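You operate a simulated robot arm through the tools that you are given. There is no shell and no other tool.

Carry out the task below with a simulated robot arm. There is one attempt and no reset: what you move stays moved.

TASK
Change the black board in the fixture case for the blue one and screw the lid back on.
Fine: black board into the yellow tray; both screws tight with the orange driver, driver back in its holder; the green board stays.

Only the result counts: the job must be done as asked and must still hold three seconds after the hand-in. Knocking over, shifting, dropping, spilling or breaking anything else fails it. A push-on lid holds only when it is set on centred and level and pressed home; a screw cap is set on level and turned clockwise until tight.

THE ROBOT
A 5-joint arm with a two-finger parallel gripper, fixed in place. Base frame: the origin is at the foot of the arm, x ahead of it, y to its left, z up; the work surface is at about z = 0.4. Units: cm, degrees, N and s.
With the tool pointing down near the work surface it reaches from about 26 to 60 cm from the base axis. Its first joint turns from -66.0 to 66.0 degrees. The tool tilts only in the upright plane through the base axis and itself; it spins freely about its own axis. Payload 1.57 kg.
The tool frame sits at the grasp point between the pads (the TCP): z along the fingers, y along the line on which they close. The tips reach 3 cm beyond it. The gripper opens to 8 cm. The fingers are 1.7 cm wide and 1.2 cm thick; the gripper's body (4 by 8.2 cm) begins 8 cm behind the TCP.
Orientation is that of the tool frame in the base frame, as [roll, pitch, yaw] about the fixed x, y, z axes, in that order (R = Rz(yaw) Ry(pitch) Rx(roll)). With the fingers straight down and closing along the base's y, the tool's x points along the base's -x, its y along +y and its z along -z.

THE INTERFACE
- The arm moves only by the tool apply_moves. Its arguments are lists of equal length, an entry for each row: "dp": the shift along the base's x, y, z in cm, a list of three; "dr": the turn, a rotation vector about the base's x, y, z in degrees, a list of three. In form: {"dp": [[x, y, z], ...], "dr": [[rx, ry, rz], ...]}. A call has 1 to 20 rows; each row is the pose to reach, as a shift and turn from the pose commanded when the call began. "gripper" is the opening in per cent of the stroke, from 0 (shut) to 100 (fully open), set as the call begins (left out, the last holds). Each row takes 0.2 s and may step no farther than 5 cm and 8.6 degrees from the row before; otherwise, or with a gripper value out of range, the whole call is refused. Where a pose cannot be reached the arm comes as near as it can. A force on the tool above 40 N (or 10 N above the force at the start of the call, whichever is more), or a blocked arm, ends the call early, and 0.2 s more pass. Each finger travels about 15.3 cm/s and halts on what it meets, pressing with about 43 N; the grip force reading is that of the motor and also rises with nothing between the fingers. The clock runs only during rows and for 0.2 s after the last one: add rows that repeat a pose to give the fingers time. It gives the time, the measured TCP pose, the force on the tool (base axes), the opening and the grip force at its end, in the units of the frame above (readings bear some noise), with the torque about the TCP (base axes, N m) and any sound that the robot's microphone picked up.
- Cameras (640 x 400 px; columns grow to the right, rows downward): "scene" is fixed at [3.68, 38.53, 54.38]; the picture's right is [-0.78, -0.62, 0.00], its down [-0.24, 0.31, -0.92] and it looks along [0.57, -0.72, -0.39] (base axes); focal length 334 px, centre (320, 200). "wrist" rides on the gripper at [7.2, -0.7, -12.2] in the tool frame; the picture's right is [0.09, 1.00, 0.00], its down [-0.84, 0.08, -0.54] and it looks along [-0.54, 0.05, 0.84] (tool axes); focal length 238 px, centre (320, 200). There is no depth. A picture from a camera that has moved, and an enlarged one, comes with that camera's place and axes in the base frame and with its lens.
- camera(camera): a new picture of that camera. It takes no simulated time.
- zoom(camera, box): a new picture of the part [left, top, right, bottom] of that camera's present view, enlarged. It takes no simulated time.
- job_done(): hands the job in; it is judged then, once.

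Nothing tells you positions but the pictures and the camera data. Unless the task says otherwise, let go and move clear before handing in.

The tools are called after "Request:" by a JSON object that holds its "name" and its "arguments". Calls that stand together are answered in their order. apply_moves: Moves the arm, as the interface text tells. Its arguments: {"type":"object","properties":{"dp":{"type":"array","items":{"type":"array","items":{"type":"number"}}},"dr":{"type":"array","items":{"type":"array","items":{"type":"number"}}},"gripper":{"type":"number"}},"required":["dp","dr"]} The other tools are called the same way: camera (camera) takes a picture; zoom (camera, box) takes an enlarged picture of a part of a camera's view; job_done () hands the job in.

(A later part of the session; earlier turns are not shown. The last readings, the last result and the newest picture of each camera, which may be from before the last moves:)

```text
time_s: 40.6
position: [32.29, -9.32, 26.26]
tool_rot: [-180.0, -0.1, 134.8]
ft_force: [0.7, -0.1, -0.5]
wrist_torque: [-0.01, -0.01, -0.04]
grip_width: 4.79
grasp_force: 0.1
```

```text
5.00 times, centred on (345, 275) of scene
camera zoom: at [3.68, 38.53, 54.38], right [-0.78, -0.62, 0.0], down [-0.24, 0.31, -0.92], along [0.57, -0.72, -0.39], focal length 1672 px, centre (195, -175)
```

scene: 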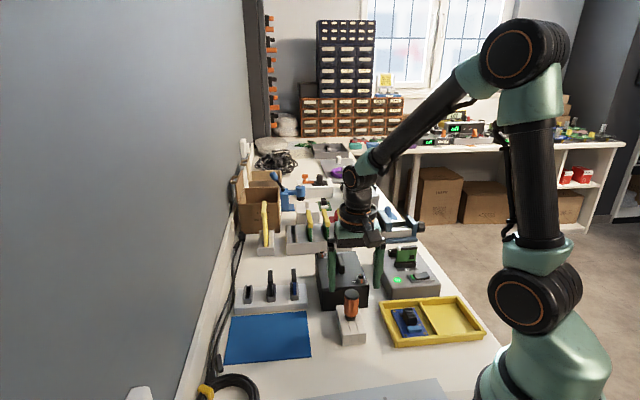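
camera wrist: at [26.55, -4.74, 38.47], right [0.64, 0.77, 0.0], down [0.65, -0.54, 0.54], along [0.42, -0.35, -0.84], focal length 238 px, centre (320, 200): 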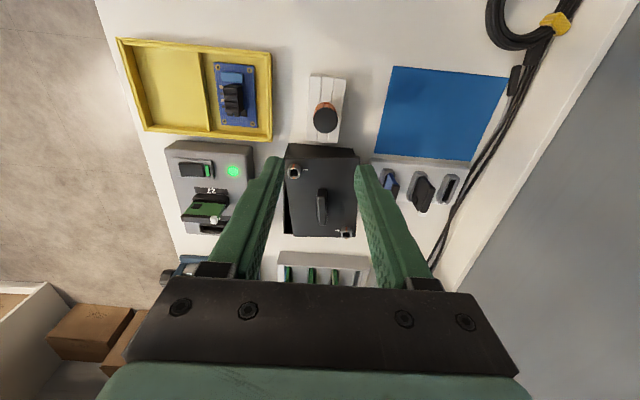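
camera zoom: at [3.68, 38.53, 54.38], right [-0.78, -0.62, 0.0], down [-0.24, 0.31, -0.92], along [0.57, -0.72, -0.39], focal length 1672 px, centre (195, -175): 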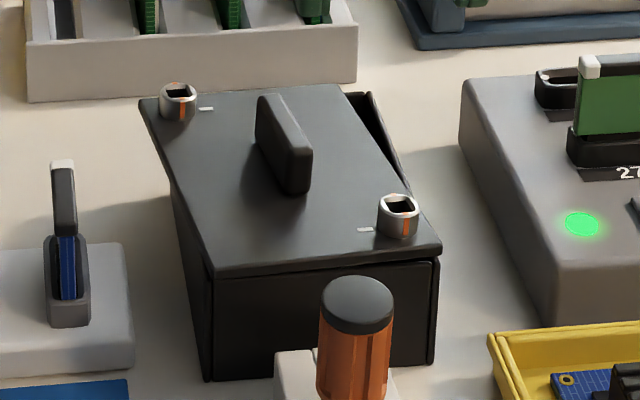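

The lid is resting slightly rotated on the box. I'll zoom in on the handle to find its position and height.

Request:
{"name": "zoom", "arguments": {"camera": "wrist", "box": [280, 150, 360, 250]}}

Request:
{"name": "zoom", "arguments": {"camera": "scene", "box": [325, 245, 375, 295]}}

```text
4.00 times, centred on (320, 200) of wrist
camera zoom: at [26.55, -4.74, 38.47], right [0.64, 0.77, 0.0], down [0.65, -0.54, 0.54], along [0.42, -0.35, -0.84], focal length 953 px, centre (320, 200)
```

zoom: 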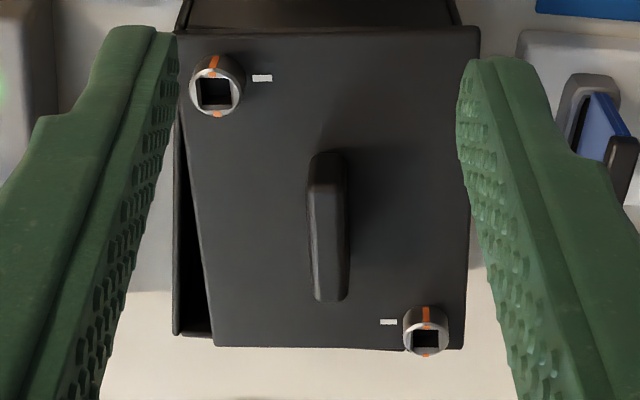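

```text
8.00 times, centred on (350, 270) of scene
camera zoom: at [3.68, 38.53, 54.38], right [-0.78, -0.62, 0.0], down [-0.24, 0.31, -0.92], along [0.57, -0.72, -0.39], focal length 2675 px, centre (80, -360)
```

zoom: 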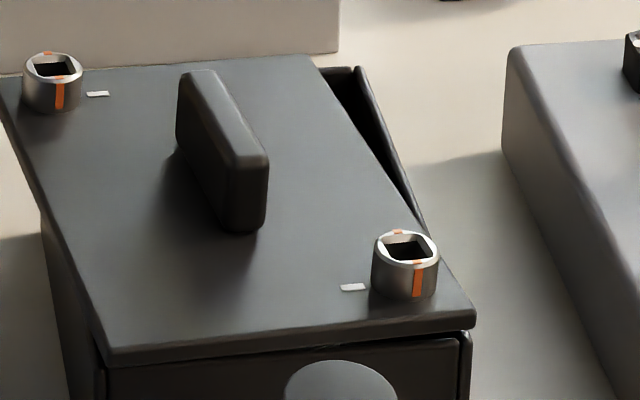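

The handle is near (42.6,-17.5), top z≈9–10, and runs along about -40°. I'll move above it with the closing axis square to it and check.

Request:
{"name": "apply_moves", "arguments": {"dp": [[3.4, -2.7, -2], [6.8, -5.4, -5], [10.3, -8.2, -8], [10.3, -8.2, -9.5], [10.3, -8.2, -9.5]], "dr": [[0, 0, 2.5], [0, 0, 5], [0, 0, 5], [0, 0, 5], [0, 0, 5]], "gripper": 60}}

Request:
{"name": "camera", "arguments": {"camera": "wrist"}}

Request:
{"name": "zoom", "arguments": {"camera": "scene", "box": [305, 220, 385, 300]}}

```text
refused: row 2 steps farther than a row can; nothing moved
```

```text
taken
camera wrist: at [26.55, -4.74, 38.47], right [0.64, 0.77, 0.0], down [0.65, -0.54, 0.54], along [0.42, -0.35, -0.84], focal length 238 px, centre (320, 200)
```

wrist: 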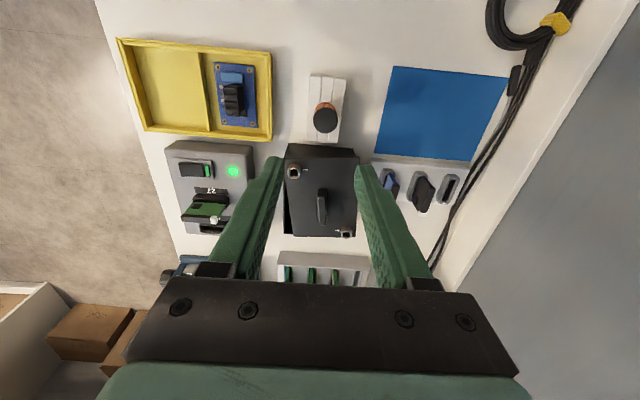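

```text
5.00 times, centred on (345, 260) of scene
camera zoom: at [3.68, 38.53, 54.38], right [-0.78, -0.62, 0.0], down [-0.24, 0.31, -0.92], along [0.57, -0.72, -0.39], focal length 1672 px, centre (195, -100)
```

zoom: 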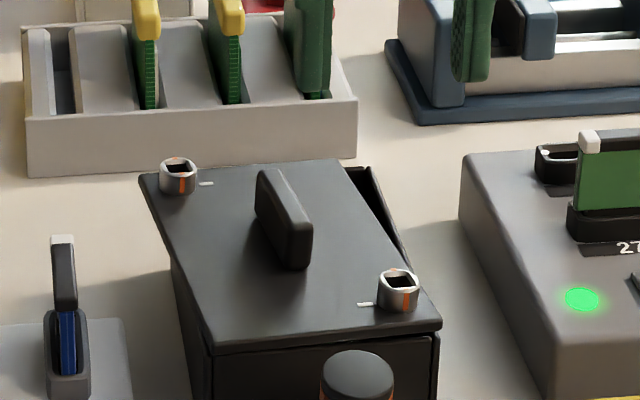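

The steps were too large, so nothing moved. I'll repeat the move to above the lid's handle in smaller steps.

Request:
{"name": "apply_moves", "arguments": {"dp": [[2.6, -2, -2.4], [5.2, -4.1, -4.8], [7.8, -6.2, -7], [10.3, -8.2, -8.5], [10.3, -8.2, -9.5], [10.3, -8.2, -9.5]], "dr": [[0, 0, 2.5], [0, 0, 5], [0, 0, 5], [0, 0, 5], [0, 0, 5], [0, 0, 5]], "gripper": 60}}

Request:
{"name": "camera", "arguments": {"camera": "wrist"}}

Request:
{"name": "zoom", "arguments": {"camera": "scene", "box": [305, 220, 385, 300]}}

```text
time_s: 42.0
position: [42.61, -17.58, 16.47]
tool_rot: [-180.0, 0.0, 140.1]
ft_force: [0.5, 0.6, 0.4]
wrist_torque: [-0.01, -0.01, 0.02]
grip_width: 4.8
grasp_force: 0.1
```

```text
taken
camera wrist: at [36.53, -13.56, 28.78], right [0.57, 0.82, 0.0], down [0.69, -0.48, 0.54], along [0.45, -0.31, -0.84], focal length 238 px, centre (320, 200)
```

wrist: 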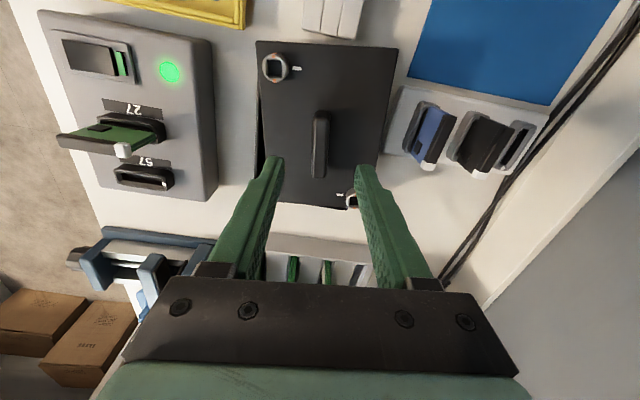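

```text
5.00 times, centred on (345, 260) of scene
camera zoom: at [3.68, 38.53, 54.38], right [-0.78, -0.62, 0.0], down [-0.24, 0.31, -0.92], along [0.57, -0.72, -0.39], focal length 1672 px, centre (195, -100)
```

zoom: 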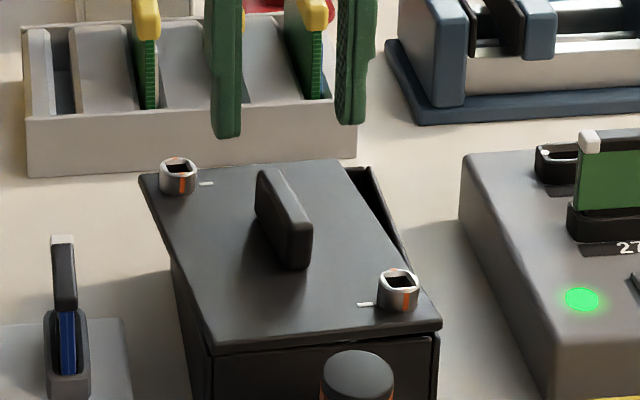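

The handle is centred between the fingers. I'll descend until the fingertips are just above the lid and grip.

Request:
{"name": "apply_moves", "arguments": {"dp": [[0, 0, -2], [0, 0, -4], [0, 0, -5.2], [0, 0, -5.8], [0, 0, -5.8]], "dr": [[0, 0, 1.5], [0, 0, 1.5], [0, 0, 1.5], [0, 0, 1.5], [0, 0, 1.5]], "gripper": 60}}

Request:
{"name": "camera", "arguments": {"camera": "wrist"}}

Request:
{"name": "zoom", "arguments": {"camera": "scene", "box": [305, 220, 385, 300]}}

```text
time_s: 43.2
position: [42.51, -17.53, 10.79]
tool_rot: [180.0, 0.1, 141.5]
ft_force: [-0.1, -0.7, -0.4]
wrist_torque: [-0.02, -0.02, -0.01]
grip_width: 4.79
grasp_force: 0.1
```

```text
taken
camera wrist: at [36.36, -13.66, 23.03], right [0.55, 0.84, 0.0], down [0.7, -0.46, 0.54], along [0.45, -0.3, -0.84], focal length 238 px, centre (320, 200)
```

wrist: 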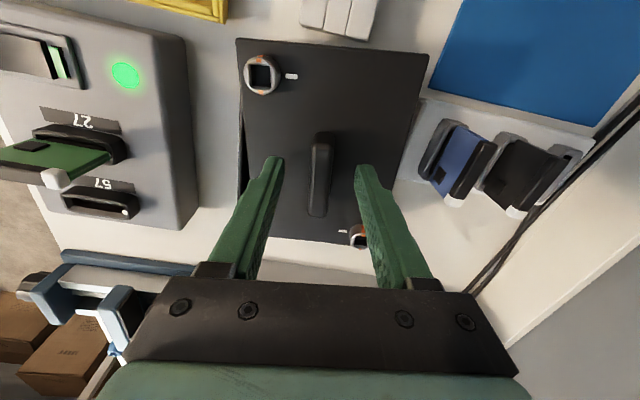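

```text
5.00 times, centred on (345, 260) of scene
camera zoom: at [3.68, 38.53, 54.38], right [-0.78, -0.62, 0.0], down [-0.24, 0.31, -0.92], along [0.57, -0.72, -0.39], focal length 1672 px, centre (195, -100)
```

zoom: 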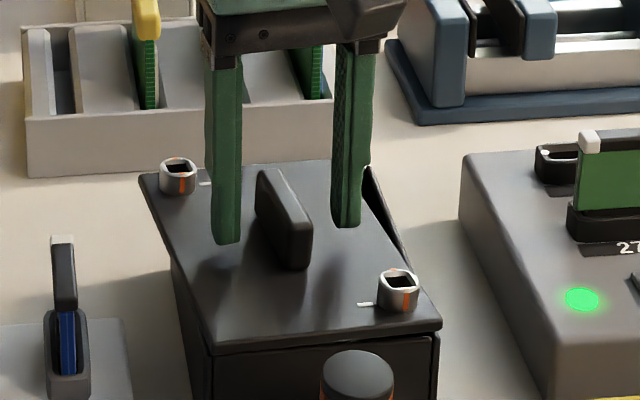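

The handle is well centred. I'll lower a touch more and close on it.

Request:
{"name": "apply_moves", "arguments": {"dp": [[0, 0, -0.15], [0, 0, -0.3], [0, 0, -0.3]], "dr": [[0, 0, 0], [0, 0, 0], [0, 0, 0]], "gripper": 60}}

Request:
{"name": "apply_moves", "arguments": {"dp": [[0, 0, 0], [0, 0, 0], [0, 0, 0], [0, 0, 0]], "dr": [[0, 0, 0], [0, 0, 0], [0, 0, 0], [0, 0, 0]], "gripper": 0}}

Request:
{"name": "zoom", "arguments": {"camera": "scene", "box": [305, 220, 385, 300]}}

```text
time_s: 44.0
position: [42.54, -17.5, 10.6]
tool_rot: [180.0, -0.1, 141.5]
ft_force: [-0.3, -0.3, 0.5]
wrist_torque: [0.0, 0.07, 0.03]
grip_width: 4.77
grasp_force: 0.1
```

```text
time_s: 45.0
position: [42.64, -17.38, 10.6]
tool_rot: [180.0, 0.0, 141.5]
ft_force: [0.2, -0.1, 0.0]
wrist_torque: [-0.05, -0.04, -0.02]
grip_width: 1.31
grasp_force: 30.0
```

```text
5.00 times, centred on (345, 260) of scene
camera zoom: at [3.68, 38.53, 54.38], right [-0.78, -0.62, 0.0], down [-0.24, 0.31, -0.92], along [0.57, -0.72, -0.39], focal length 1672 px, centre (195, -100)
```

zoom: 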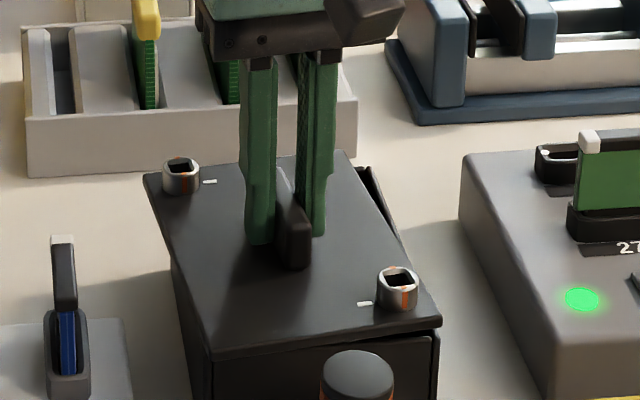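

The handle is gripped. I'll lift the lid slowly and watch the force.

Request:
{"name": "apply_moves", "arguments": {"dp": [[0, 0, 0.3], [0, 0, 0.7], [0, 0, 1.2], [0, 0, 2], [0, 0, 3], [0, 0, 3]], "dr": [[0, 0, 0], [0, 0, 0], [0, 0, 0], [0, 0, 0], [0, 0, 0], [0, 0, 0]]}}

Request:
{"name": "zoom", "arguments": {"camera": "scene", "box": [305, 210, 395, 310]}}

```text
time_s: 46.4
position: [42.77, -17.38, 13.52]
tool_rot: [-179.9, 0.0, 141.5]
ft_force: [-0.7, 0.4, -1.2]
wrist_torque: [0.0, -0.01, 0.0]
grip_width: 1.32
grasp_force: 29.8
```

```text
4.00 times, centred on (350, 260) of scene
camera zoom: at [3.68, 38.53, 54.38], right [-0.78, -0.62, 0.0], down [-0.24, 0.31, -0.92], along [0.57, -0.72, -0.39], focal length 1338 px, centre (200, -40)
```

zoom: 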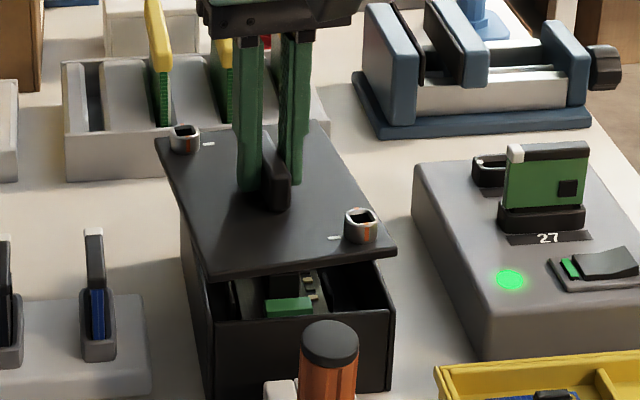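

The lid lifts off cleanly with its screws in it, and boards are visible inside. I'll carry it high over to the blue mat, turning it so that it fits the mat.

Request:
{"name": "apply_moves", "arguments": {"dp": [[0, 0, 3], [0, 0, 6.5], [0, 1, 8.5], [0.3, 3, 8.5], [0.6, 5, 8.5], [0.9, 7, 8.5], [1.2, 9, 8.5], [1.5, 11, 8.5], [1.8, 13, 8.5], [2.1, 15, 8.5], [2.4, 17, 8.5], [2.6, 19, 8.5], [2.6, 20.5, 8.5], [2.6, 20.5, 8.5]], "dr": [[0, 0, 0], [0, 0, 0], [0, 0, 8], [0, 0, 16], [0, 0, 24], [0, 0, 32], [0, 0, 40], [0, 0, 48], [0, 0, 56], [0, 0, 64], [0, 0, 72], [0, 0, 79], [0, 0, 85], [0, 0, 85]]}}

Request:
{"name": "camera", "arguments": {"camera": "scene"}}

Request:
{"name": "camera", "arguments": {"camera": "wrist"}}

```text
time_s: 49.4
position: [45.34, 3.01, 22.03]
tool_rot: [180.0, 0.0, -133.4]
ft_force: [-0.5, -0.3, -0.7]
wrist_torque: [0.0, 0.03, 0.03]
grip_width: 1.3
grasp_force: 29.8
```

```text
taken
```

scene: 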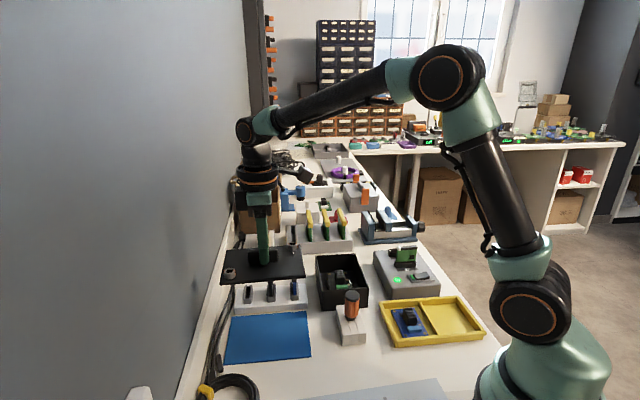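

```text
taken
camera wrist: at [40.65, -2.76, 34.34], right [-0.79, 0.62, 0.0], down [0.52, 0.66, 0.54], along [0.33, 0.43, -0.84], focal length 238 px, centre (320, 200)
```

wrist: 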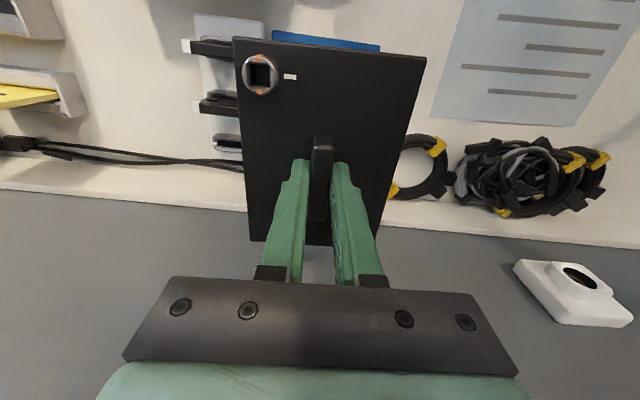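

The lid is above the mat, well clear of the wall and rack. I'll check its underside before lowering it, and also look into the open case.

Request:
{"name": "zoom", "arguments": {"camera": "scene", "box": [205, 230, 325, 310]}}

Request:
{"name": "zoom", "arguments": {"camera": "scene", "box": [305, 245, 385, 310]}}

```text
5.00 times, centred on (265, 270) of scene
camera zoom: at [3.68, 38.53, 54.38], right [-0.78, -0.62, 0.0], down [-0.24, 0.31, -0.92], along [0.57, -0.72, -0.39], focal length 1672 px, centre (595, -150)
```

zoom: 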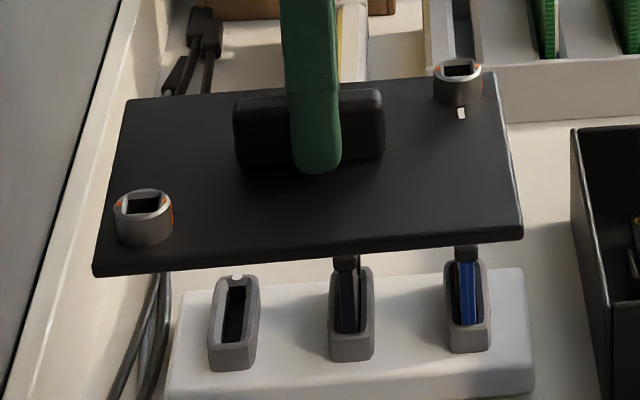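

```text
6.15 times, centred on (345, 278) of scene
camera zoom: at [3.68, 38.53, 54.38], right [-0.78, -0.62, 0.0], down [-0.24, 0.31, -0.92], along [0.57, -0.72, -0.39], focal length 2058 px, centre (166, -277)
```

zoom: 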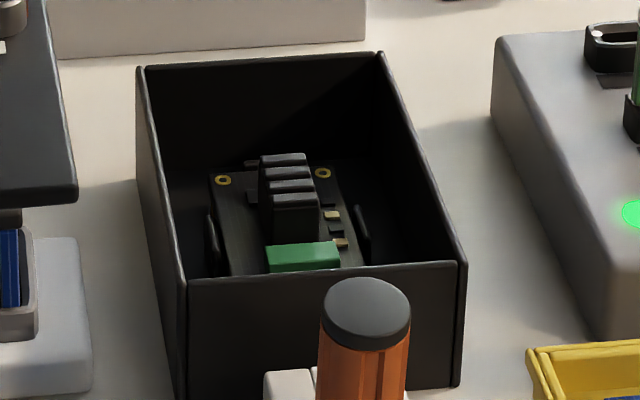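

The case holds a flat black PCB with a heat sink and green terminal, the same type as the blue PCB in the yellow tray's left compartment, so that is the blue one to fit. First I'll lower the lid onto the mat.

Request:
{"name": "apply_moves", "arguments": {"dp": [[0, 0, -4], [0, 0, -8], [0, 0, -12], [0, 0, -14], [0, 0, -15.5], [0, 0, -15.5]], "dr": [[0, 0, 0], [0, 0, 0], [0, 0, 0], [0, 0, 0], [0, 0, 0], [0, 0, 0]]}}

Request:
{"name": "zoom", "arguments": {"camera": "scene", "box": [205, 270, 325, 370]}}

```text
time_s: 50.8
position: [45.49, 2.86, 6.44]
tool_rot: [180.0, 0.0, -133.5]
ft_force: [-0.7, 0.2, -0.2]
wrist_torque: [0.0, 0.01, -0.02]
grip_width: 1.31
grasp_force: 30.2
```

```text
4.00 times, centred on (265, 320) of scene
camera zoom: at [3.68, 38.53, 54.38], right [-0.78, -0.62, 0.0], down [-0.24, 0.31, -0.92], along [0.57, -0.72, -0.39], focal length 1338 px, centre (540, -280)
```

zoom: 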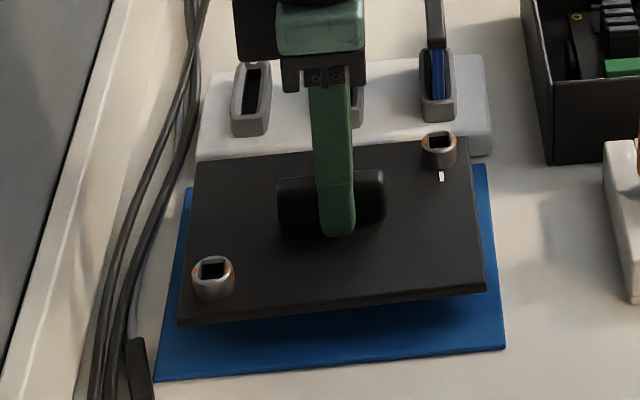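

The lid hangs about 2 cm above the mat, well within it. I'll lower it gently to contact.

Request:
{"name": "apply_moves", "arguments": {"dp": [[0, 0, -0.5], [0, 0, -1.0], [0, 0, -1.2], [0, 0, -1.4], [0, 0, -1.4]], "dr": [[0, 0, 0], [0, 0, 0], [0, 0, 0], [0, 0, 0], [0, 0, 0]]}}

Request:
{"name": "zoom", "arguments": {"camera": "scene", "box": [205, 270, 325, 370]}}

```text
time_s: 52.0
position: [45.32, 2.95, 5.08]
tool_rot: [180.0, 0.0, -133.5]
ft_force: [-0.3, 0.4, -0.3]
wrist_torque: [-0.01, -0.05, -0.03]
grip_width: 1.29
grasp_force: 30.1
```

```text
4.00 times, centred on (265, 320) of scene
camera zoom: at [3.68, 38.53, 54.38], right [-0.78, -0.62, 0.0], down [-0.24, 0.31, -0.92], along [0.57, -0.72, -0.39], focal length 1338 px, centre (540, -280)
```

zoom: 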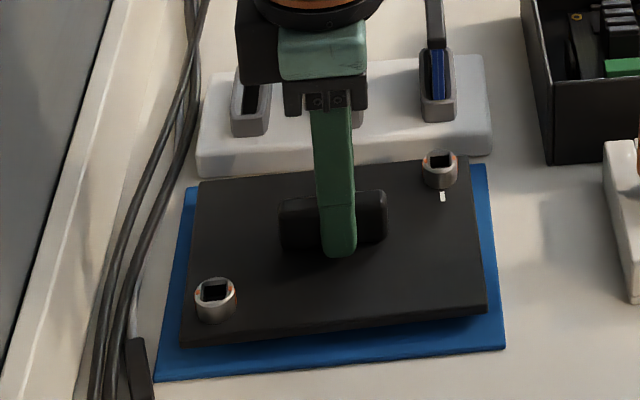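

Still slightly above the mat with no contact. I'll continue in small steps.

Request:
{"name": "apply_moves", "arguments": {"dp": [[0, 0, -0.2], [0, 0, -0.4], [0, 0, -0.55], [0, 0, -0.7], [0, 0, -0.7]], "dr": [[0, 0, 0], [0, 0, 0], [0, 0, 0], [0, 0, 0], [0, 0, 0]]}}

Request:
{"name": "zoom", "arguments": {"camera": "scene", "box": [205, 270, 325, 370]}}

```text
time_s: 53.2
position: [45.51, 3.04, 4.78]
tool_rot: [-179.8, 0.2, -133.5]
ft_force: [-4.9, -7.6, 36.4]
wrist_torque: [-0.22, 0.34, 0.01]
grip_width: 1.31
grasp_force: 29.4
```

```text
4.00 times, centred on (265, 320) of scene
camera zoom: at [3.66, 38.53, 54.38], right [-0.78, -0.62, 0.0], down [-0.24, 0.31, -0.92], along [0.57, -0.72, -0.39], focal length 1338 px, centre (540, -280)
```

zoom: 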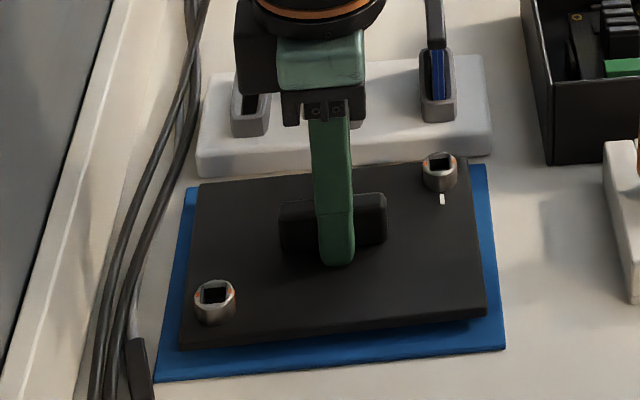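

The lid is on the mat. I'll ease off the pressing force and release it.

Request:
{"name": "apply_moves", "arguments": {"dp": [[0, 0, 0.2], [0, 0, 0.35], [0, 0, 0.35]], "dr": [[0, 0, 0], [0, 0, 0], [0, 0, 0]]}}

Request:
{"name": "apply_moves", "arguments": {"dp": [[0, 0, 0], [0, 0, 0], [0, 0, 0]], "dr": [[0, 0, 0], [0, 0, 0], [0, 0, 0]], "gripper": 40}}

Request:
{"name": "zoom", "arguments": {"camera": "scene", "box": [205, 270, 325, 370]}}

Request:
{"name": "camera", "arguments": {"camera": "wrist"}}

```text
time_s: 54.0
position: [45.29, 3.18, 4.85]
tool_rot: [180.0, -0.1, -133.4]
ft_force: [3.5, 1.0, 3.2]
wrist_torque: [0.18, -0.35, -0.12]
grip_width: 1.31
grasp_force: 29.8
```

```text
time_s: 54.8
position: [45.23, 2.99, 4.78]
tool_rot: [179.9, 0.0, -133.5]
ft_force: [-0.3, 0.3, -0.9]
wrist_torque: [0.0, -0.01, 0.02]
grip_width: 3.21
grasp_force: 0.0
```

```text
4.00 times, centred on (265, 320) of scene
camera zoom: at [3.68, 38.53, 54.38], right [-0.78, -0.62, 0.0], down [-0.24, 0.31, -0.92], along [0.57, -0.72, -0.39], focal length 1338 px, centre (540, -280)
```

zoom: 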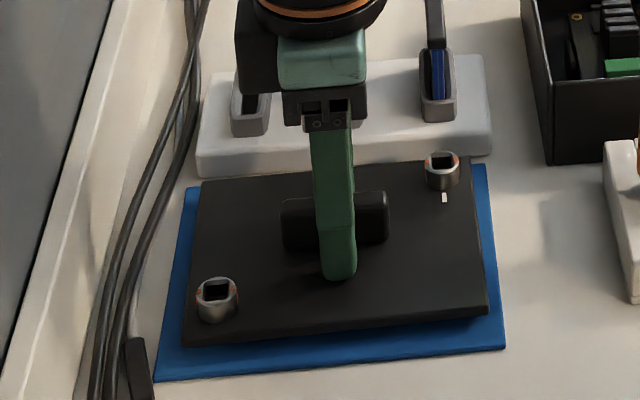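

```text
taken
camera wrist: at [40.64, -2.7, 17.0], right [-0.79, 0.62, 0.0], down [0.52, 0.66, 0.54], along [0.33, 0.43, -0.84], focal length 238 px, centre (320, 200)
```

wrist: 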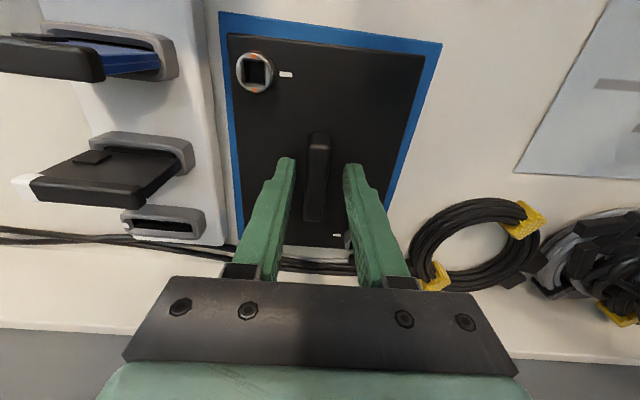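

The lid rests on the mat. Now I'll raise and move to look straight into the case.

Request:
{"name": "apply_moves", "arguments": {"dp": [[0, 0, 4], [0, 0, 8.5], [0, 0, 13], [0, 0, 17.5], [-1.5, -1.2, 20], [-3, -2.4, 21.5], [-4.5, -3.6, 22], [-6, -4.8, 22], [-7.5, -6, 22], [-9, -7.2, 22], [-10.5, -8.6, 22], [-11.8, -10, 22], [-12.7, -11.4, 22], [-12.7, -11.4, 22]], "dr": [[0, 0, 0], [0, 0, 0], [0, 0, -4], [0, 0, -12], [0, 0, -20], [0, 0, -28], [0, 0, -36], [0, 0, -44], [0, 0, -52], [0, 0, -60], [0, 0, -68], [0, 0, -76], [0, 0, -84], [0, 0, -91.5]], "gripper": 100}}

Request:
{"name": "camera", "arguments": {"camera": "wrist"}}

Request:
{"name": "zoom", "arguments": {"camera": "wrist", "box": [260, 130, 380, 250]}}

Request:
{"name": "zoom", "arguments": {"camera": "wrist", "box": [100, 30, 290, 150]}}

```text
time_s: 57.8
position: [32.58, -8.29, 26.87]
tool_rot: [-180.0, 0.0, 134.8]
ft_force: [-0.3, -0.3, 0.6]
wrist_torque: [-0.03, 0.01, -0.05]
grip_width: 8.02
grasp_force: 0.0
```

```text
taken
camera wrist: at [26.91, -3.77, 39.06], right [0.64, 0.77, 0.0], down [0.64, -0.54, 0.54], along [0.42, -0.35, -0.84], focal length 238 px, centre (320, 200)
```

wrist: 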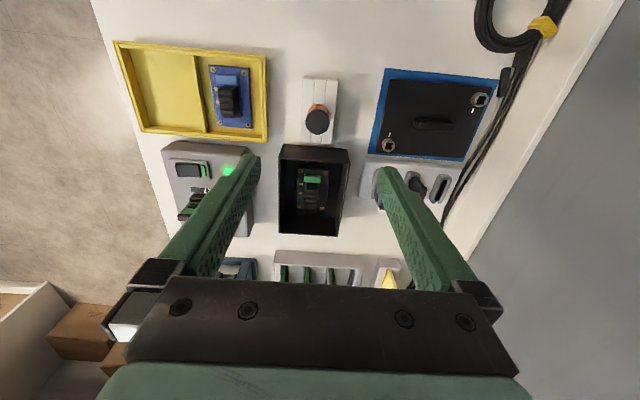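

```text
3.33 times, centred on (320, 190) of wrist
camera zoom: at [26.91, -3.77, 39.06], right [0.64, 0.77, 0.0], down [0.64, -0.54, 0.54], along [0.42, -0.35, -0.84], focal length 794 px, centre (320, 233)
```

zoom: 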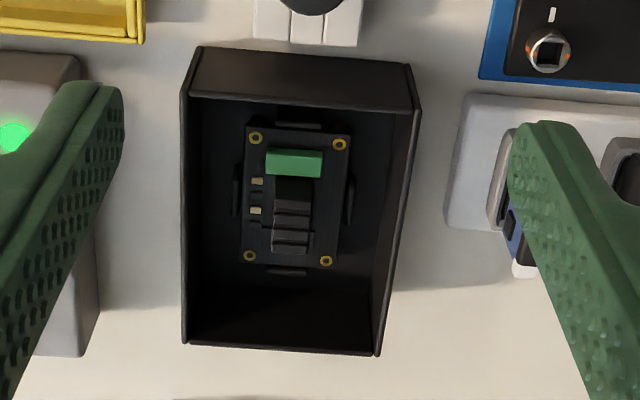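

```text
3.33 times, centred on (195, 90) of wrist
camera zoom: at [26.91, -3.77, 39.06], right [0.64, 0.77, 0.0], down [0.64, -0.54, 0.54], along [0.42, -0.35, -0.84], focal length 794 px, centre (737, 567)
```

zoom: 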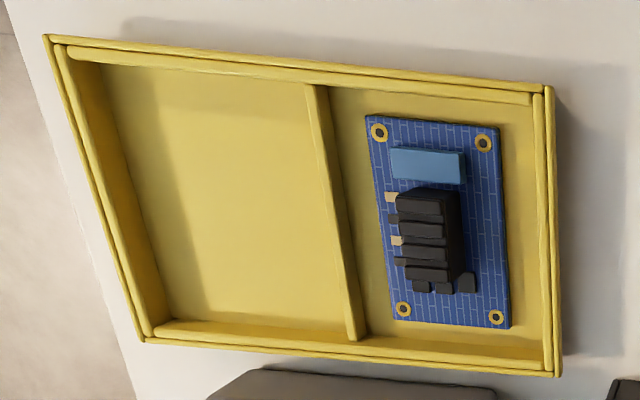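

The case holds the black PCB between four locating fins, board top at z≈2.7, heat sink top at about 5.3, centred near (42.4,-18.3). I'll grip it by the heat sink with a narrow opening so that the fingers stay inside the locators.

Request:
{"name": "apply_moves", "arguments": {"dp": [[2.5, -2.5, -3], [5, -5, -6], [7.4, -7.5, -9], [9.8, -10, -12], [9.8, -10, -14.8], [9.8, -10, -14.8]], "dr": [[0, 0, 0], [0, 0, 0], [0, 0, 0], [0, 0, 0], [0, 0, 0], [0, 0, 0]], "gripper": 40}}

Request:
{"name": "camera", "arguments": {"camera": "wrist"}}

Request:
{"name": "zoom", "arguments": {"camera": "wrist", "box": [240, 60, 400, 220]}}

Request:
{"name": "zoom", "arguments": {"camera": "scene", "box": [305, 235, 385, 310]}}

```text
time_s: 59.2
position: [42.34, -18.12, 12.18]
tool_rot: [180.0, 0.0, 134.9]
ft_force: [0.8, 0.5, -0.7]
wrist_torque: [0.01, 0.0, 0.01]
grip_width: 3.22
grasp_force: 0.2
```

```text
taken
camera wrist: at [36.63, -13.61, 24.43], right [0.64, 0.77, 0.0], down [0.65, -0.54, 0.54], along [0.42, -0.35, -0.84], focal length 238 px, centre (320, 200)
```

wrist: 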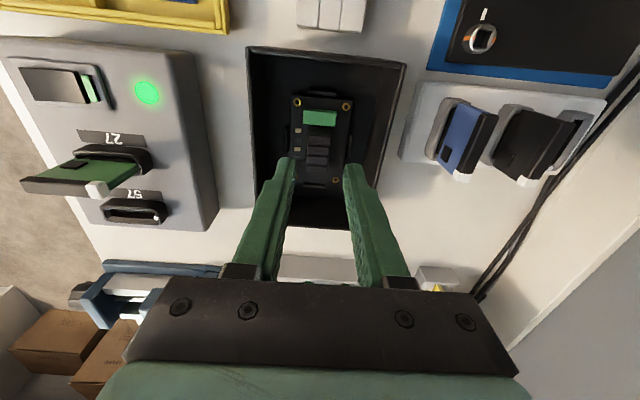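

```text
2.50 times, centred on (320, 140) of wrist
camera zoom: at [36.63, -13.61, 24.43], right [0.64, 0.77, 0.0], down [0.65, -0.54, 0.54], along [0.42, -0.35, -0.84], focal length 596 px, centre (320, 350)
```

zoom: 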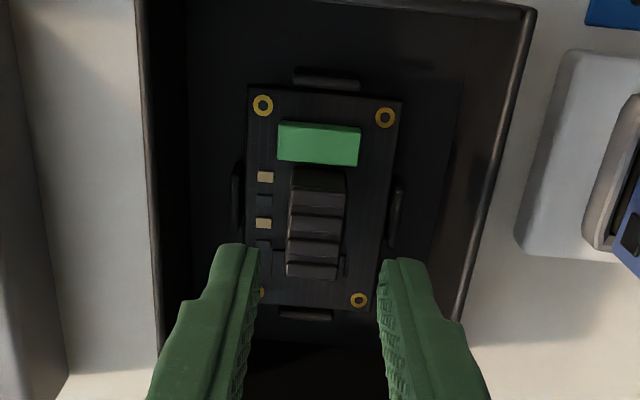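

```text
5.33 times, centred on (345, 272) of scene
camera zoom: at [3.68, 38.53, 54.38], right [-0.78, -0.62, 0.0], down [-0.24, 0.31, -0.92], along [0.57, -0.72, -0.39], focal length 1783 px, centre (187, -187)
```

zoom: 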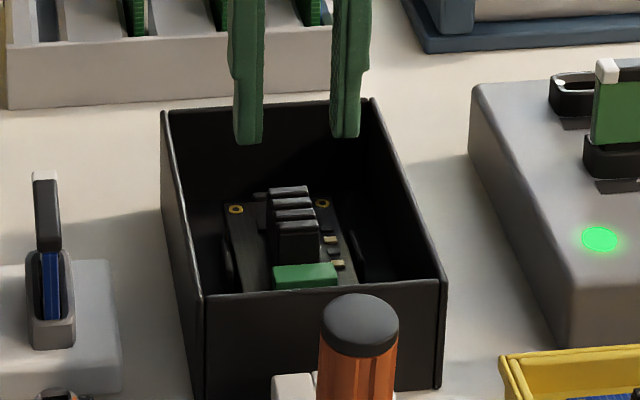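

The heat sink is about (0.17,-0.27) off the tool axis. I'll centre on it, narrow the opening to clear the side locators, and descend partway.

Request:
{"name": "apply_moves", "arguments": {"dp": [[0.17, -0.27, 0], [0.17, -0.27, -2], [0.17, -0.27, -4], [0.17, -0.27, -4]], "dr": [[0, 0, 0], [0, 0, 0], [0, 0, 0], [0, 0, 0]], "gripper": 33}}

Request:
{"name": "zoom", "arguments": {"camera": "wrist", "box": [250, 80, 390, 220]}}

Request:
{"name": "zoom", "arguments": {"camera": "scene", "box": [315, 245, 375, 305]}}

```text
time_s: 60.2
position: [42.63, -18.29, 7.98]
tool_rot: [180.0, 0.0, 135.0]
ft_force: [-0.2, 0.5, -0.7]
wrist_torque: [0.04, 0.03, -0.02]
grip_width: 2.66
grasp_force: 0.1
```

```text
2.86 times, centred on (320, 150) of wrist
camera zoom: at [36.92, -13.88, 20.23], right [0.64, 0.77, 0.0], down [0.65, -0.54, 0.54], along [0.42, -0.35, -0.84], focal length 681 px, centre (320, 343)
```

zoom: 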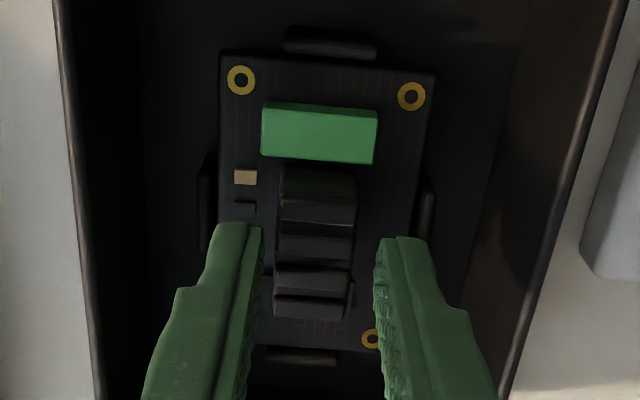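

```text
6.67 times, centred on (345, 275) of scene
camera zoom: at [3.68, 38.53, 54.38], right [-0.78, -0.62, 0.0], down [-0.24, 0.31, -0.92], along [0.57, -0.72, -0.39], focal length 2229 px, centre (153, -300)
```

zoom: 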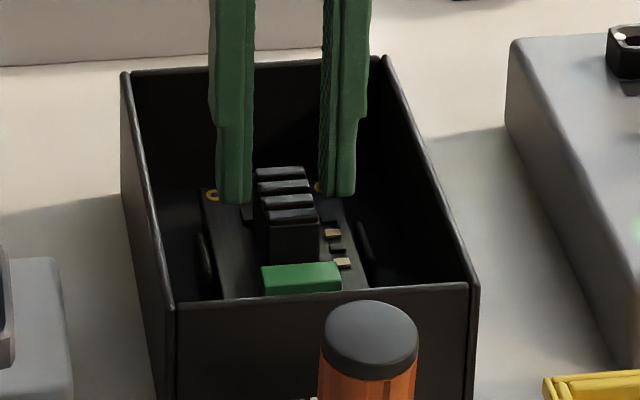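

The fingers straddle the heat sink nicely. I'll descend to about z=6.4 and check.

Request:
{"name": "apply_moves", "arguments": {"dp": [[0, 0, -0.6], [0, 0, -1.1], [0, 0, -1.5], [0, 0, -1.5]], "dr": [[0, 0, 0], [0, 0, 0], [0, 0, 0], [0, 0, 0]]}}

Request:
{"name": "zoom", "arguments": {"camera": "wrist", "box": [250, 80, 390, 220]}}

Request:
{"name": "zoom", "arguments": {"camera": "scene", "box": [315, 245, 375, 305]}}

```text
time_s: 61.2
position: [42.57, -18.6, 6.64]
tool_rot: [180.0, 0.1, 135.0]
ft_force: [-0.6, 0.5, 0.3]
wrist_torque: [0.02, 0.0, 0.0]
grip_width: 2.64
grasp_force: 0.0
```

```text
2.86 times, centred on (320, 150) of wrist
camera zoom: at [36.92, -14.09, 18.78], right [0.64, 0.77, 0.0], down [0.65, -0.54, 0.54], along [0.42, -0.35, -0.84], focal length 681 px, centre (320, 343)
```

zoom: 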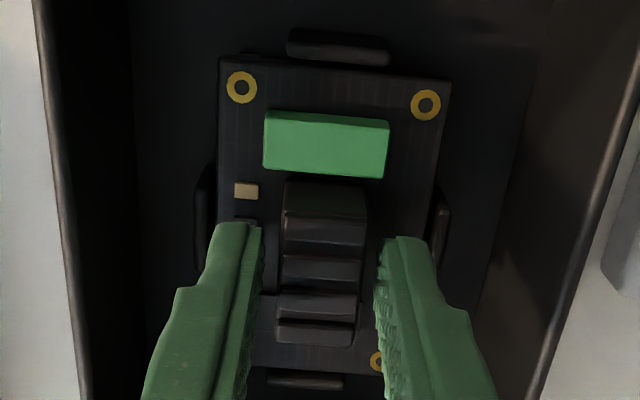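

```text
6.67 times, centred on (345, 275) of scene
camera zoom: at [3.68, 38.53, 54.38], right [-0.78, -0.62, 0.0], down [-0.24, 0.31, -0.92], along [0.57, -0.72, -0.39], focal length 2229 px, centre (153, -300)
```

zoom: 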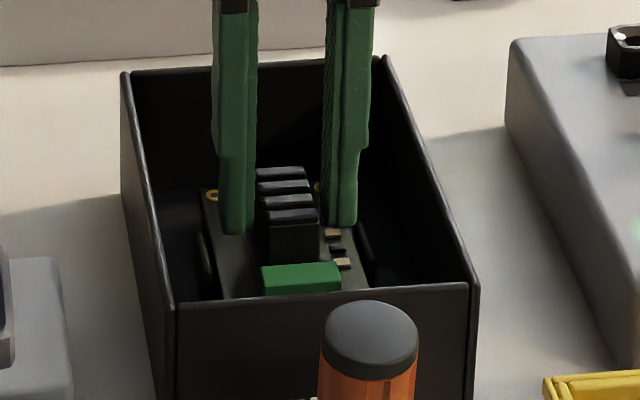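

The fingertips are at about z 3.6 on both sides of the heat sink, above the small parts. I'll close.

Request:
{"name": "apply_moves", "arguments": {"dp": [[0, 0, -0.1], [0, 0, -0.1], [0, 0, -0.1], [0, 0, -0.1]], "dr": [[0, 0, 0], [0, 0, 0], [0, 0, 0], [0, 0, 0]], "gripper": 0}}

Request:
{"name": "zoom", "arguments": {"camera": "scene", "box": [315, 245, 375, 305]}}

```text
time_s: 62.2
position: [42.62, -18.56, 6.45]
tool_rot: [-180.0, 0.1, 135.0]
ft_force: [-9.9, 1.9, 31.6]
wrist_torque: [0.05, 0.31, -0.01]
grip_width: 1.91
grasp_force: 32.8
```

```text
6.67 times, centred on (345, 275) of scene
camera zoom: at [3.67, 38.54, 54.37], right [-0.78, -0.62, 0.0], down [-0.24, 0.31, -0.92], along [0.57, -0.72, -0.39], focal length 2229 px, centre (153, -300)
```

zoom: 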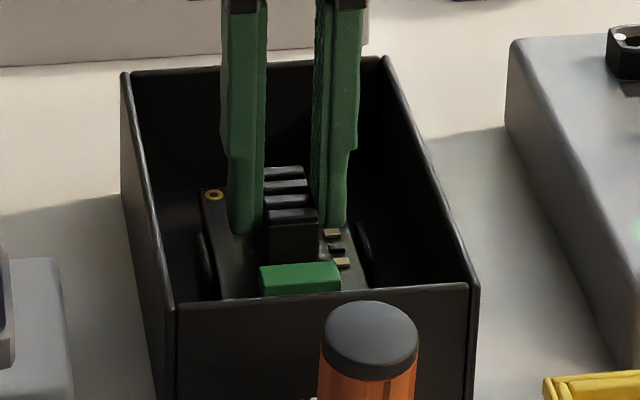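

The heat sink is gripped (1.91 cm) and the fingertips touch the board surface. I'll lift straight up slowly.

Request:
{"name": "apply_moves", "arguments": {"dp": [[0, 0, 0.3], [0, 0, 0.7], [0, 0, 1.2], [0, 0, 2.0], [0, 0, 2.0]], "dr": [[0, 0, 0], [0, 0, 0], [0, 0, 0], [0, 0, 0], [0, 0, 0]]}}

Request:
{"name": "zoom", "arguments": {"camera": "scene", "box": [305, 235, 385, 310]}}

Request:
{"name": "zoom", "arguments": {"camera": "wrist", "box": [250, 80, 390, 220]}}

```text
time_s: 63.4
position: [42.6, -18.64, 8.63]
tool_rot: [180.0, 0.1, 135.0]
ft_force: [-0.1, 0.6, 0.1]
wrist_torque: [0.0, 0.0, 0.01]
grip_width: 1.9
grasp_force: 33.0
```

```text
5.33 times, centred on (345, 272) of scene
camera zoom: at [3.68, 38.53, 54.38], right [-0.78, -0.62, 0.0], down [-0.24, 0.31, -0.92], along [0.57, -0.72, -0.39], focal length 1783 px, centre (187, -187)
```

zoom: 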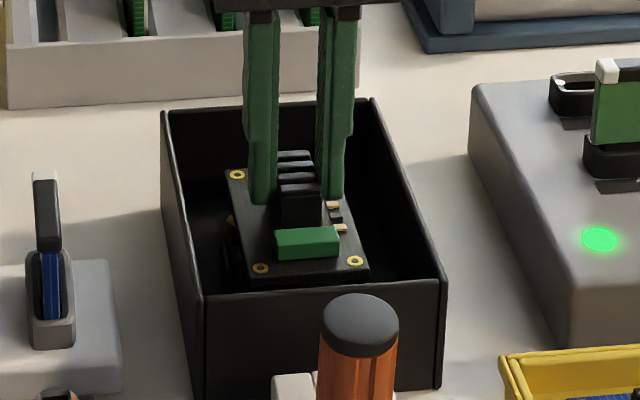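

```text
2.86 times, centred on (320, 150) of wrist
camera zoom: at [36.93, -14.13, 20.75], right [0.64, 0.77, 0.0], down [0.65, -0.54, 0.54], along [0.42, -0.35, -0.84], focal length 681 px, centre (320, 343)
```

zoom: 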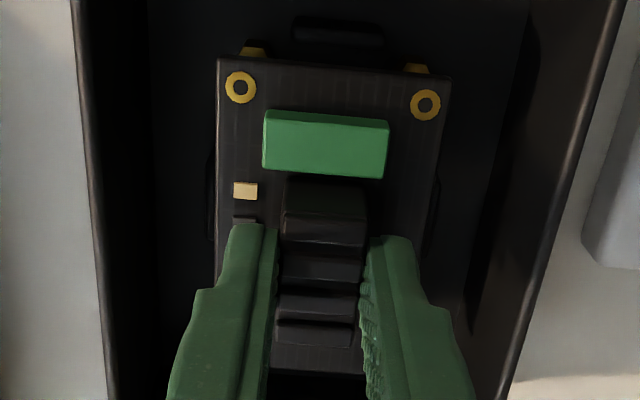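

The board is free of its brass standoffs. I'll carry it high over to the empty compartment of the yellow tray, near (17,-24.4).

Request:
{"name": "apply_moves", "arguments": {"dp": [[0, 0, 4], [0, 0, 8], [0, 0, 11.5], [-4, -0.9, 11.5], [-8, -1.8, 11.5], [-12, -2.7, 11.5], [-16, -3.6, 11.5], [-20, -4.5, 11.5], [-23, -5.2, 11.5], [-25.6, -5.8, 11.5], [-25.6, -5.8, 11.5]], "dr": [[0, 0, 0], [0, 0, 0], [0, 0, 0], [0, 0, 0], [0, 0, 0], [0, 0, 0], [0, 0, 0], [0, 0, 0], [0, 0, 0], [0, 0, 0], [0, 0, 0]]}}

Request:
{"name": "camera", "arguments": {"camera": "scene"}}

Request:
{"name": "camera", "arguments": {"camera": "wrist"}}

```text
time_s: 65.8
position: [16.68, -24.42, 19.92]
tool_rot: [-180.0, 0.0, 134.9]
ft_force: [0.7, 0.1, -1.4]
wrist_torque: [0.0, 0.03, -0.01]
grip_width: 1.91
grasp_force: 33.2
```

```text
taken
```

scene: 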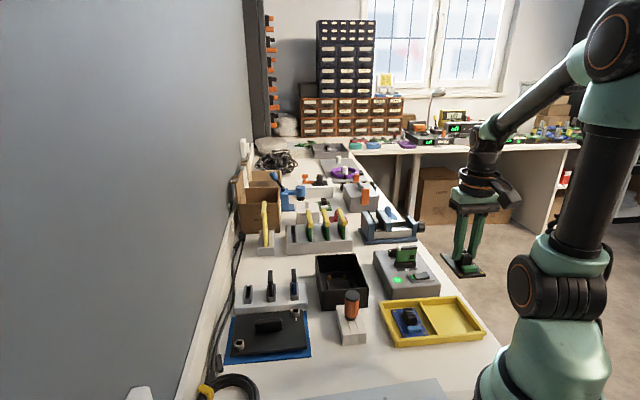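

```text
taken
camera wrist: at [10.95, -19.94, 32.08], right [0.64, 0.77, 0.0], down [0.65, -0.54, 0.54], along [0.42, -0.35, -0.84], focal length 238 px, centre (320, 200)
```

wrist: 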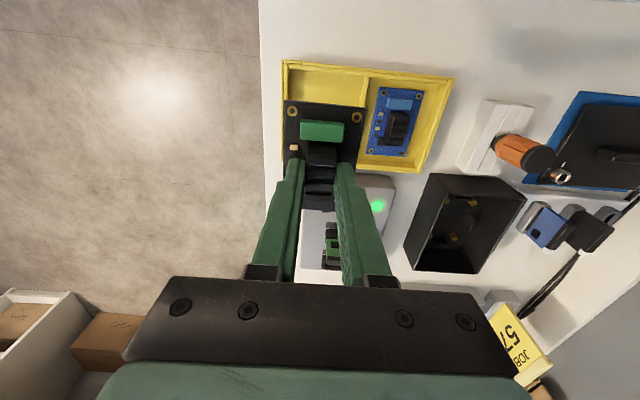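

The board is centred over the empty compartment. I'll lower it into the tray.

Request:
{"name": "apply_moves", "arguments": {"dp": [[0.2, 0.2, -4], [0.3, 0.35, -8], [0.3, 0.35, -12], [0.3, 0.35, -14], [0.3, 0.35, -14.5], [0.3, 0.35, -14.5]], "dr": [[0, 0, 0], [0, 0, 0], [0, 0, 0], [0, 0, 0], [0, 0, 0], [0, 0, 0]]}}

Request:
{"name": "zoom", "arguments": {"camera": "scene", "box": [370, 270, 500, 360]}}

Request:
{"name": "camera", "arguments": {"camera": "wrist"}}

```text
time_s: 67.2
position: [17.21, -24.16, 5.29]
tool_rot: [180.0, 0.0, 135.0]
ft_force: [-0.2, -0.5, -0.8]
wrist_torque: [0.01, -0.01, 0.01]
grip_width: 1.89
grasp_force: 33.4
```

```text
4.44 times, centred on (435, 315) of scene
camera zoom: at [3.68, 38.53, 54.38], right [-0.78, -0.62, 0.0], down [-0.24, 0.31, -0.92], along [0.57, -0.72, -0.39], focal length 1486 px, centre (-191, -311)
```

zoom: 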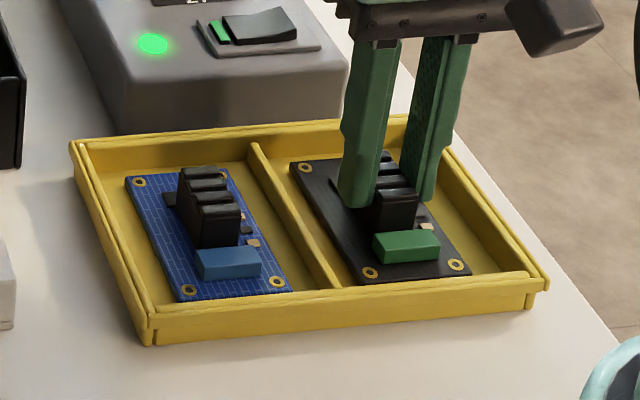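

```text
taken
camera wrist: at [11.51, -19.53, 17.65], right [0.64, 0.77, 0.0], down [0.65, -0.54, 0.54], along [0.42, -0.35, -0.84], focal length 238 px, centre (320, 200)
```

wrist: 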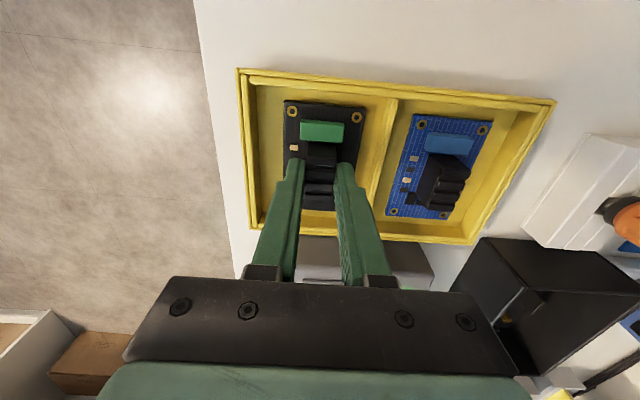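

The board is just above the tray floor, well placed. I'll lower it to contact.

Request:
{"name": "apply_moves", "arguments": {"dp": [[0, 0, -0.3], [0, 0, -0.5], [0, 0, -0.7], [0, 0, -0.85], [0, 0, -0.85]], "dr": [[0, 0, 0], [0, 0, 0], [0, 0, 0], [0, 0, 0], [0, 0, 0]]}}

Request:
{"name": "zoom", "arguments": {"camera": "scene", "box": [370, 270, 500, 360]}}

```text
time_s: 68.4
position: [17.52, -24.14, 4.66]
tool_rot: [-180.0, 0.4, 134.9]
ft_force: [-9.0, -6.3, 32.8]
wrist_torque: [-0.15, 0.22, 0.04]
grip_width: 1.89
grasp_force: 33.3
```

```text
4.44 times, centred on (435, 315) of scene
camera zoom: at [3.68, 38.54, 54.37], right [-0.78, -0.62, 0.0], down [-0.24, 0.31, -0.92], along [0.57, -0.72, -0.39], focal length 1486 px, centre (-191, -311)
```

zoom: 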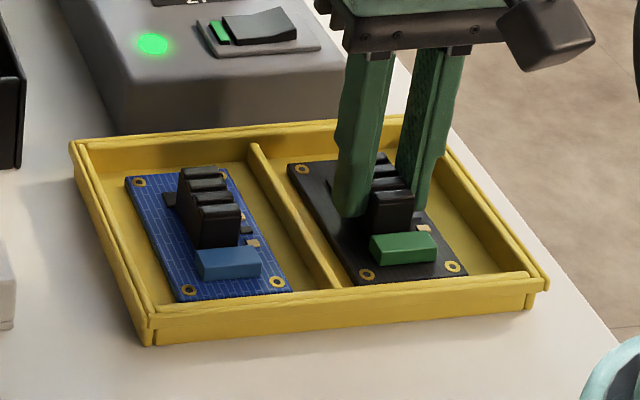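

The board rests on the tray floor at TCP z≈4.7. I'll relieve the force and release.

Request:
{"name": "apply_moves", "arguments": {"dp": [[0, 0, 0.15], [0, 0, 0.25], [0, 0, 0.25]], "dr": [[0, 0, 0], [0, 0, 0], [0, 0, 0]]}}

Request:
{"name": "apply_moves", "arguments": {"dp": [[0, 0, 0], [0, 0, 0], [0, 0, 0.5], [0, 0, 2], [0, 0, 5], [0, 0, 9], [0, 0, 13], [0, 0, 13]], "dr": [[0, 0, 0], [0, 0, 0], [0, 0, 0], [0, 0, 0], [0, 0, 0], [0, 0, 0], [0, 0, 0], [0, 0, 0]], "gripper": 36}}

Request:
{"name": "zoom", "arguments": {"camera": "scene", "box": [370, 270, 500, 360]}}

Request:
{"name": "camera", "arguments": {"camera": "wrist"}}

```text
time_s: 69.2
position: [17.12, -23.95, 4.67]
tool_rot: [180.0, -0.2, 135.0]
ft_force: [-0.1, 0.2, -0.8]
wrist_torque: [-0.01, -0.02, 0.02]
grip_width: 1.89
grasp_force: 33.2
```

```text
time_s: 71.0
position: [17.22, -24.14, 17.65]
tool_rot: [180.0, 0.0, 135.0]
ft_force: [0.7, 0.3, 0.7]
wrist_torque: [0.01, 0.02, 0.01]
grip_width: 2.86
grasp_force: 0.2
```

```text
4.44 times, centred on (435, 315) of scene
camera zoom: at [3.68, 38.53, 54.38], right [-0.78, -0.62, 0.0], down [-0.24, 0.31, -0.92], along [0.57, -0.72, -0.39], focal length 1486 px, centre (-191, -311)
```

zoom: 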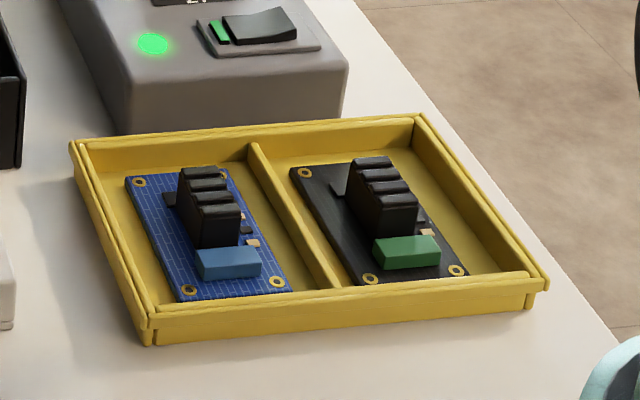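

```text
taken
camera wrist: at [11.52, -19.6, 29.9], right [0.64, 0.77, 0.0], down [0.65, -0.54, 0.54], along [0.42, -0.35, -0.84], focal length 238 px, centre (320, 200)
```

wrist: 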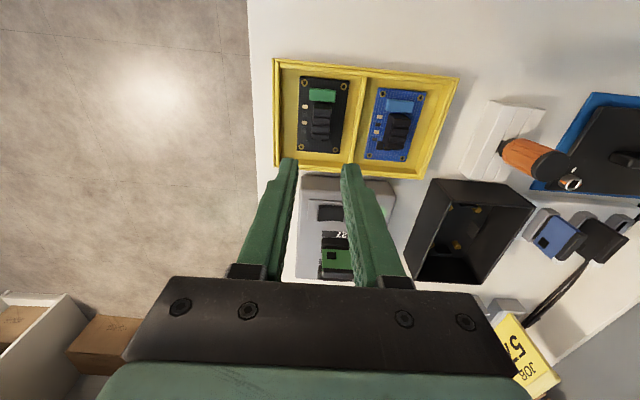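

The black board lies in the tray. Next I'll hover over the blue board's heat sink near (23.5,-18.2).

Request:
{"name": "apply_moves", "arguments": {"dp": [[2, 2, 0], [4, 4, 0], [6.3, 5.9, -1], [6.3, 5.9, -4], [6.3, 5.9, -7.3], [6.3, 5.9, -7.3]], "dr": [[0, 0, 0], [0, 0, 0], [0, 0, 0], [0, 0, 0], [0, 0, 0], [0, 0, 0]], "gripper": 40}}

Request:
{"name": "zoom", "arguments": {"camera": "wrist", "box": [240, 60, 400, 220]}}

Request:
{"name": "zoom", "arguments": {"camera": "scene", "box": [370, 270, 500, 360]}}

```text
time_s: 72.4
position: [23.76, -18.26, 10.46]
tool_rot: [-180.0, 0.0, 135.0]
ft_force: [0.9, -0.5, 1.0]
wrist_torque: [0.0, -0.01, 0.02]
grip_width: 3.17
grasp_force: 0.0
```

```text
2.50 times, centred on (320, 140) of wrist
camera zoom: at [18.07, -13.69, 22.69], right [0.64, 0.77, 0.0], down [0.65, -0.54, 0.54], along [0.42, -0.35, -0.84], focal length 596 px, centre (320, 350)
```

zoom: 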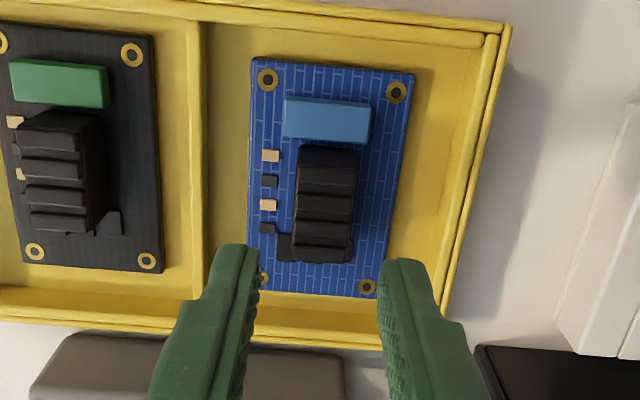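

```text
4.44 times, centred on (435, 315) of scene
camera zoom: at [3.68, 38.53, 54.38], right [-0.78, -0.62, 0.0], down [-0.24, 0.31, -0.92], along [0.57, -0.72, -0.39], focal length 1486 px, centre (-191, -311)
```

zoom: 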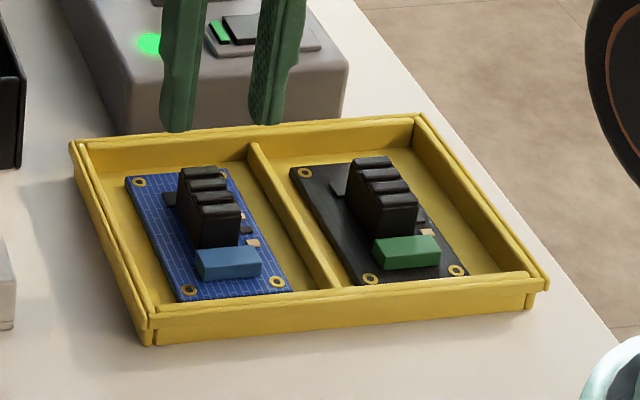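

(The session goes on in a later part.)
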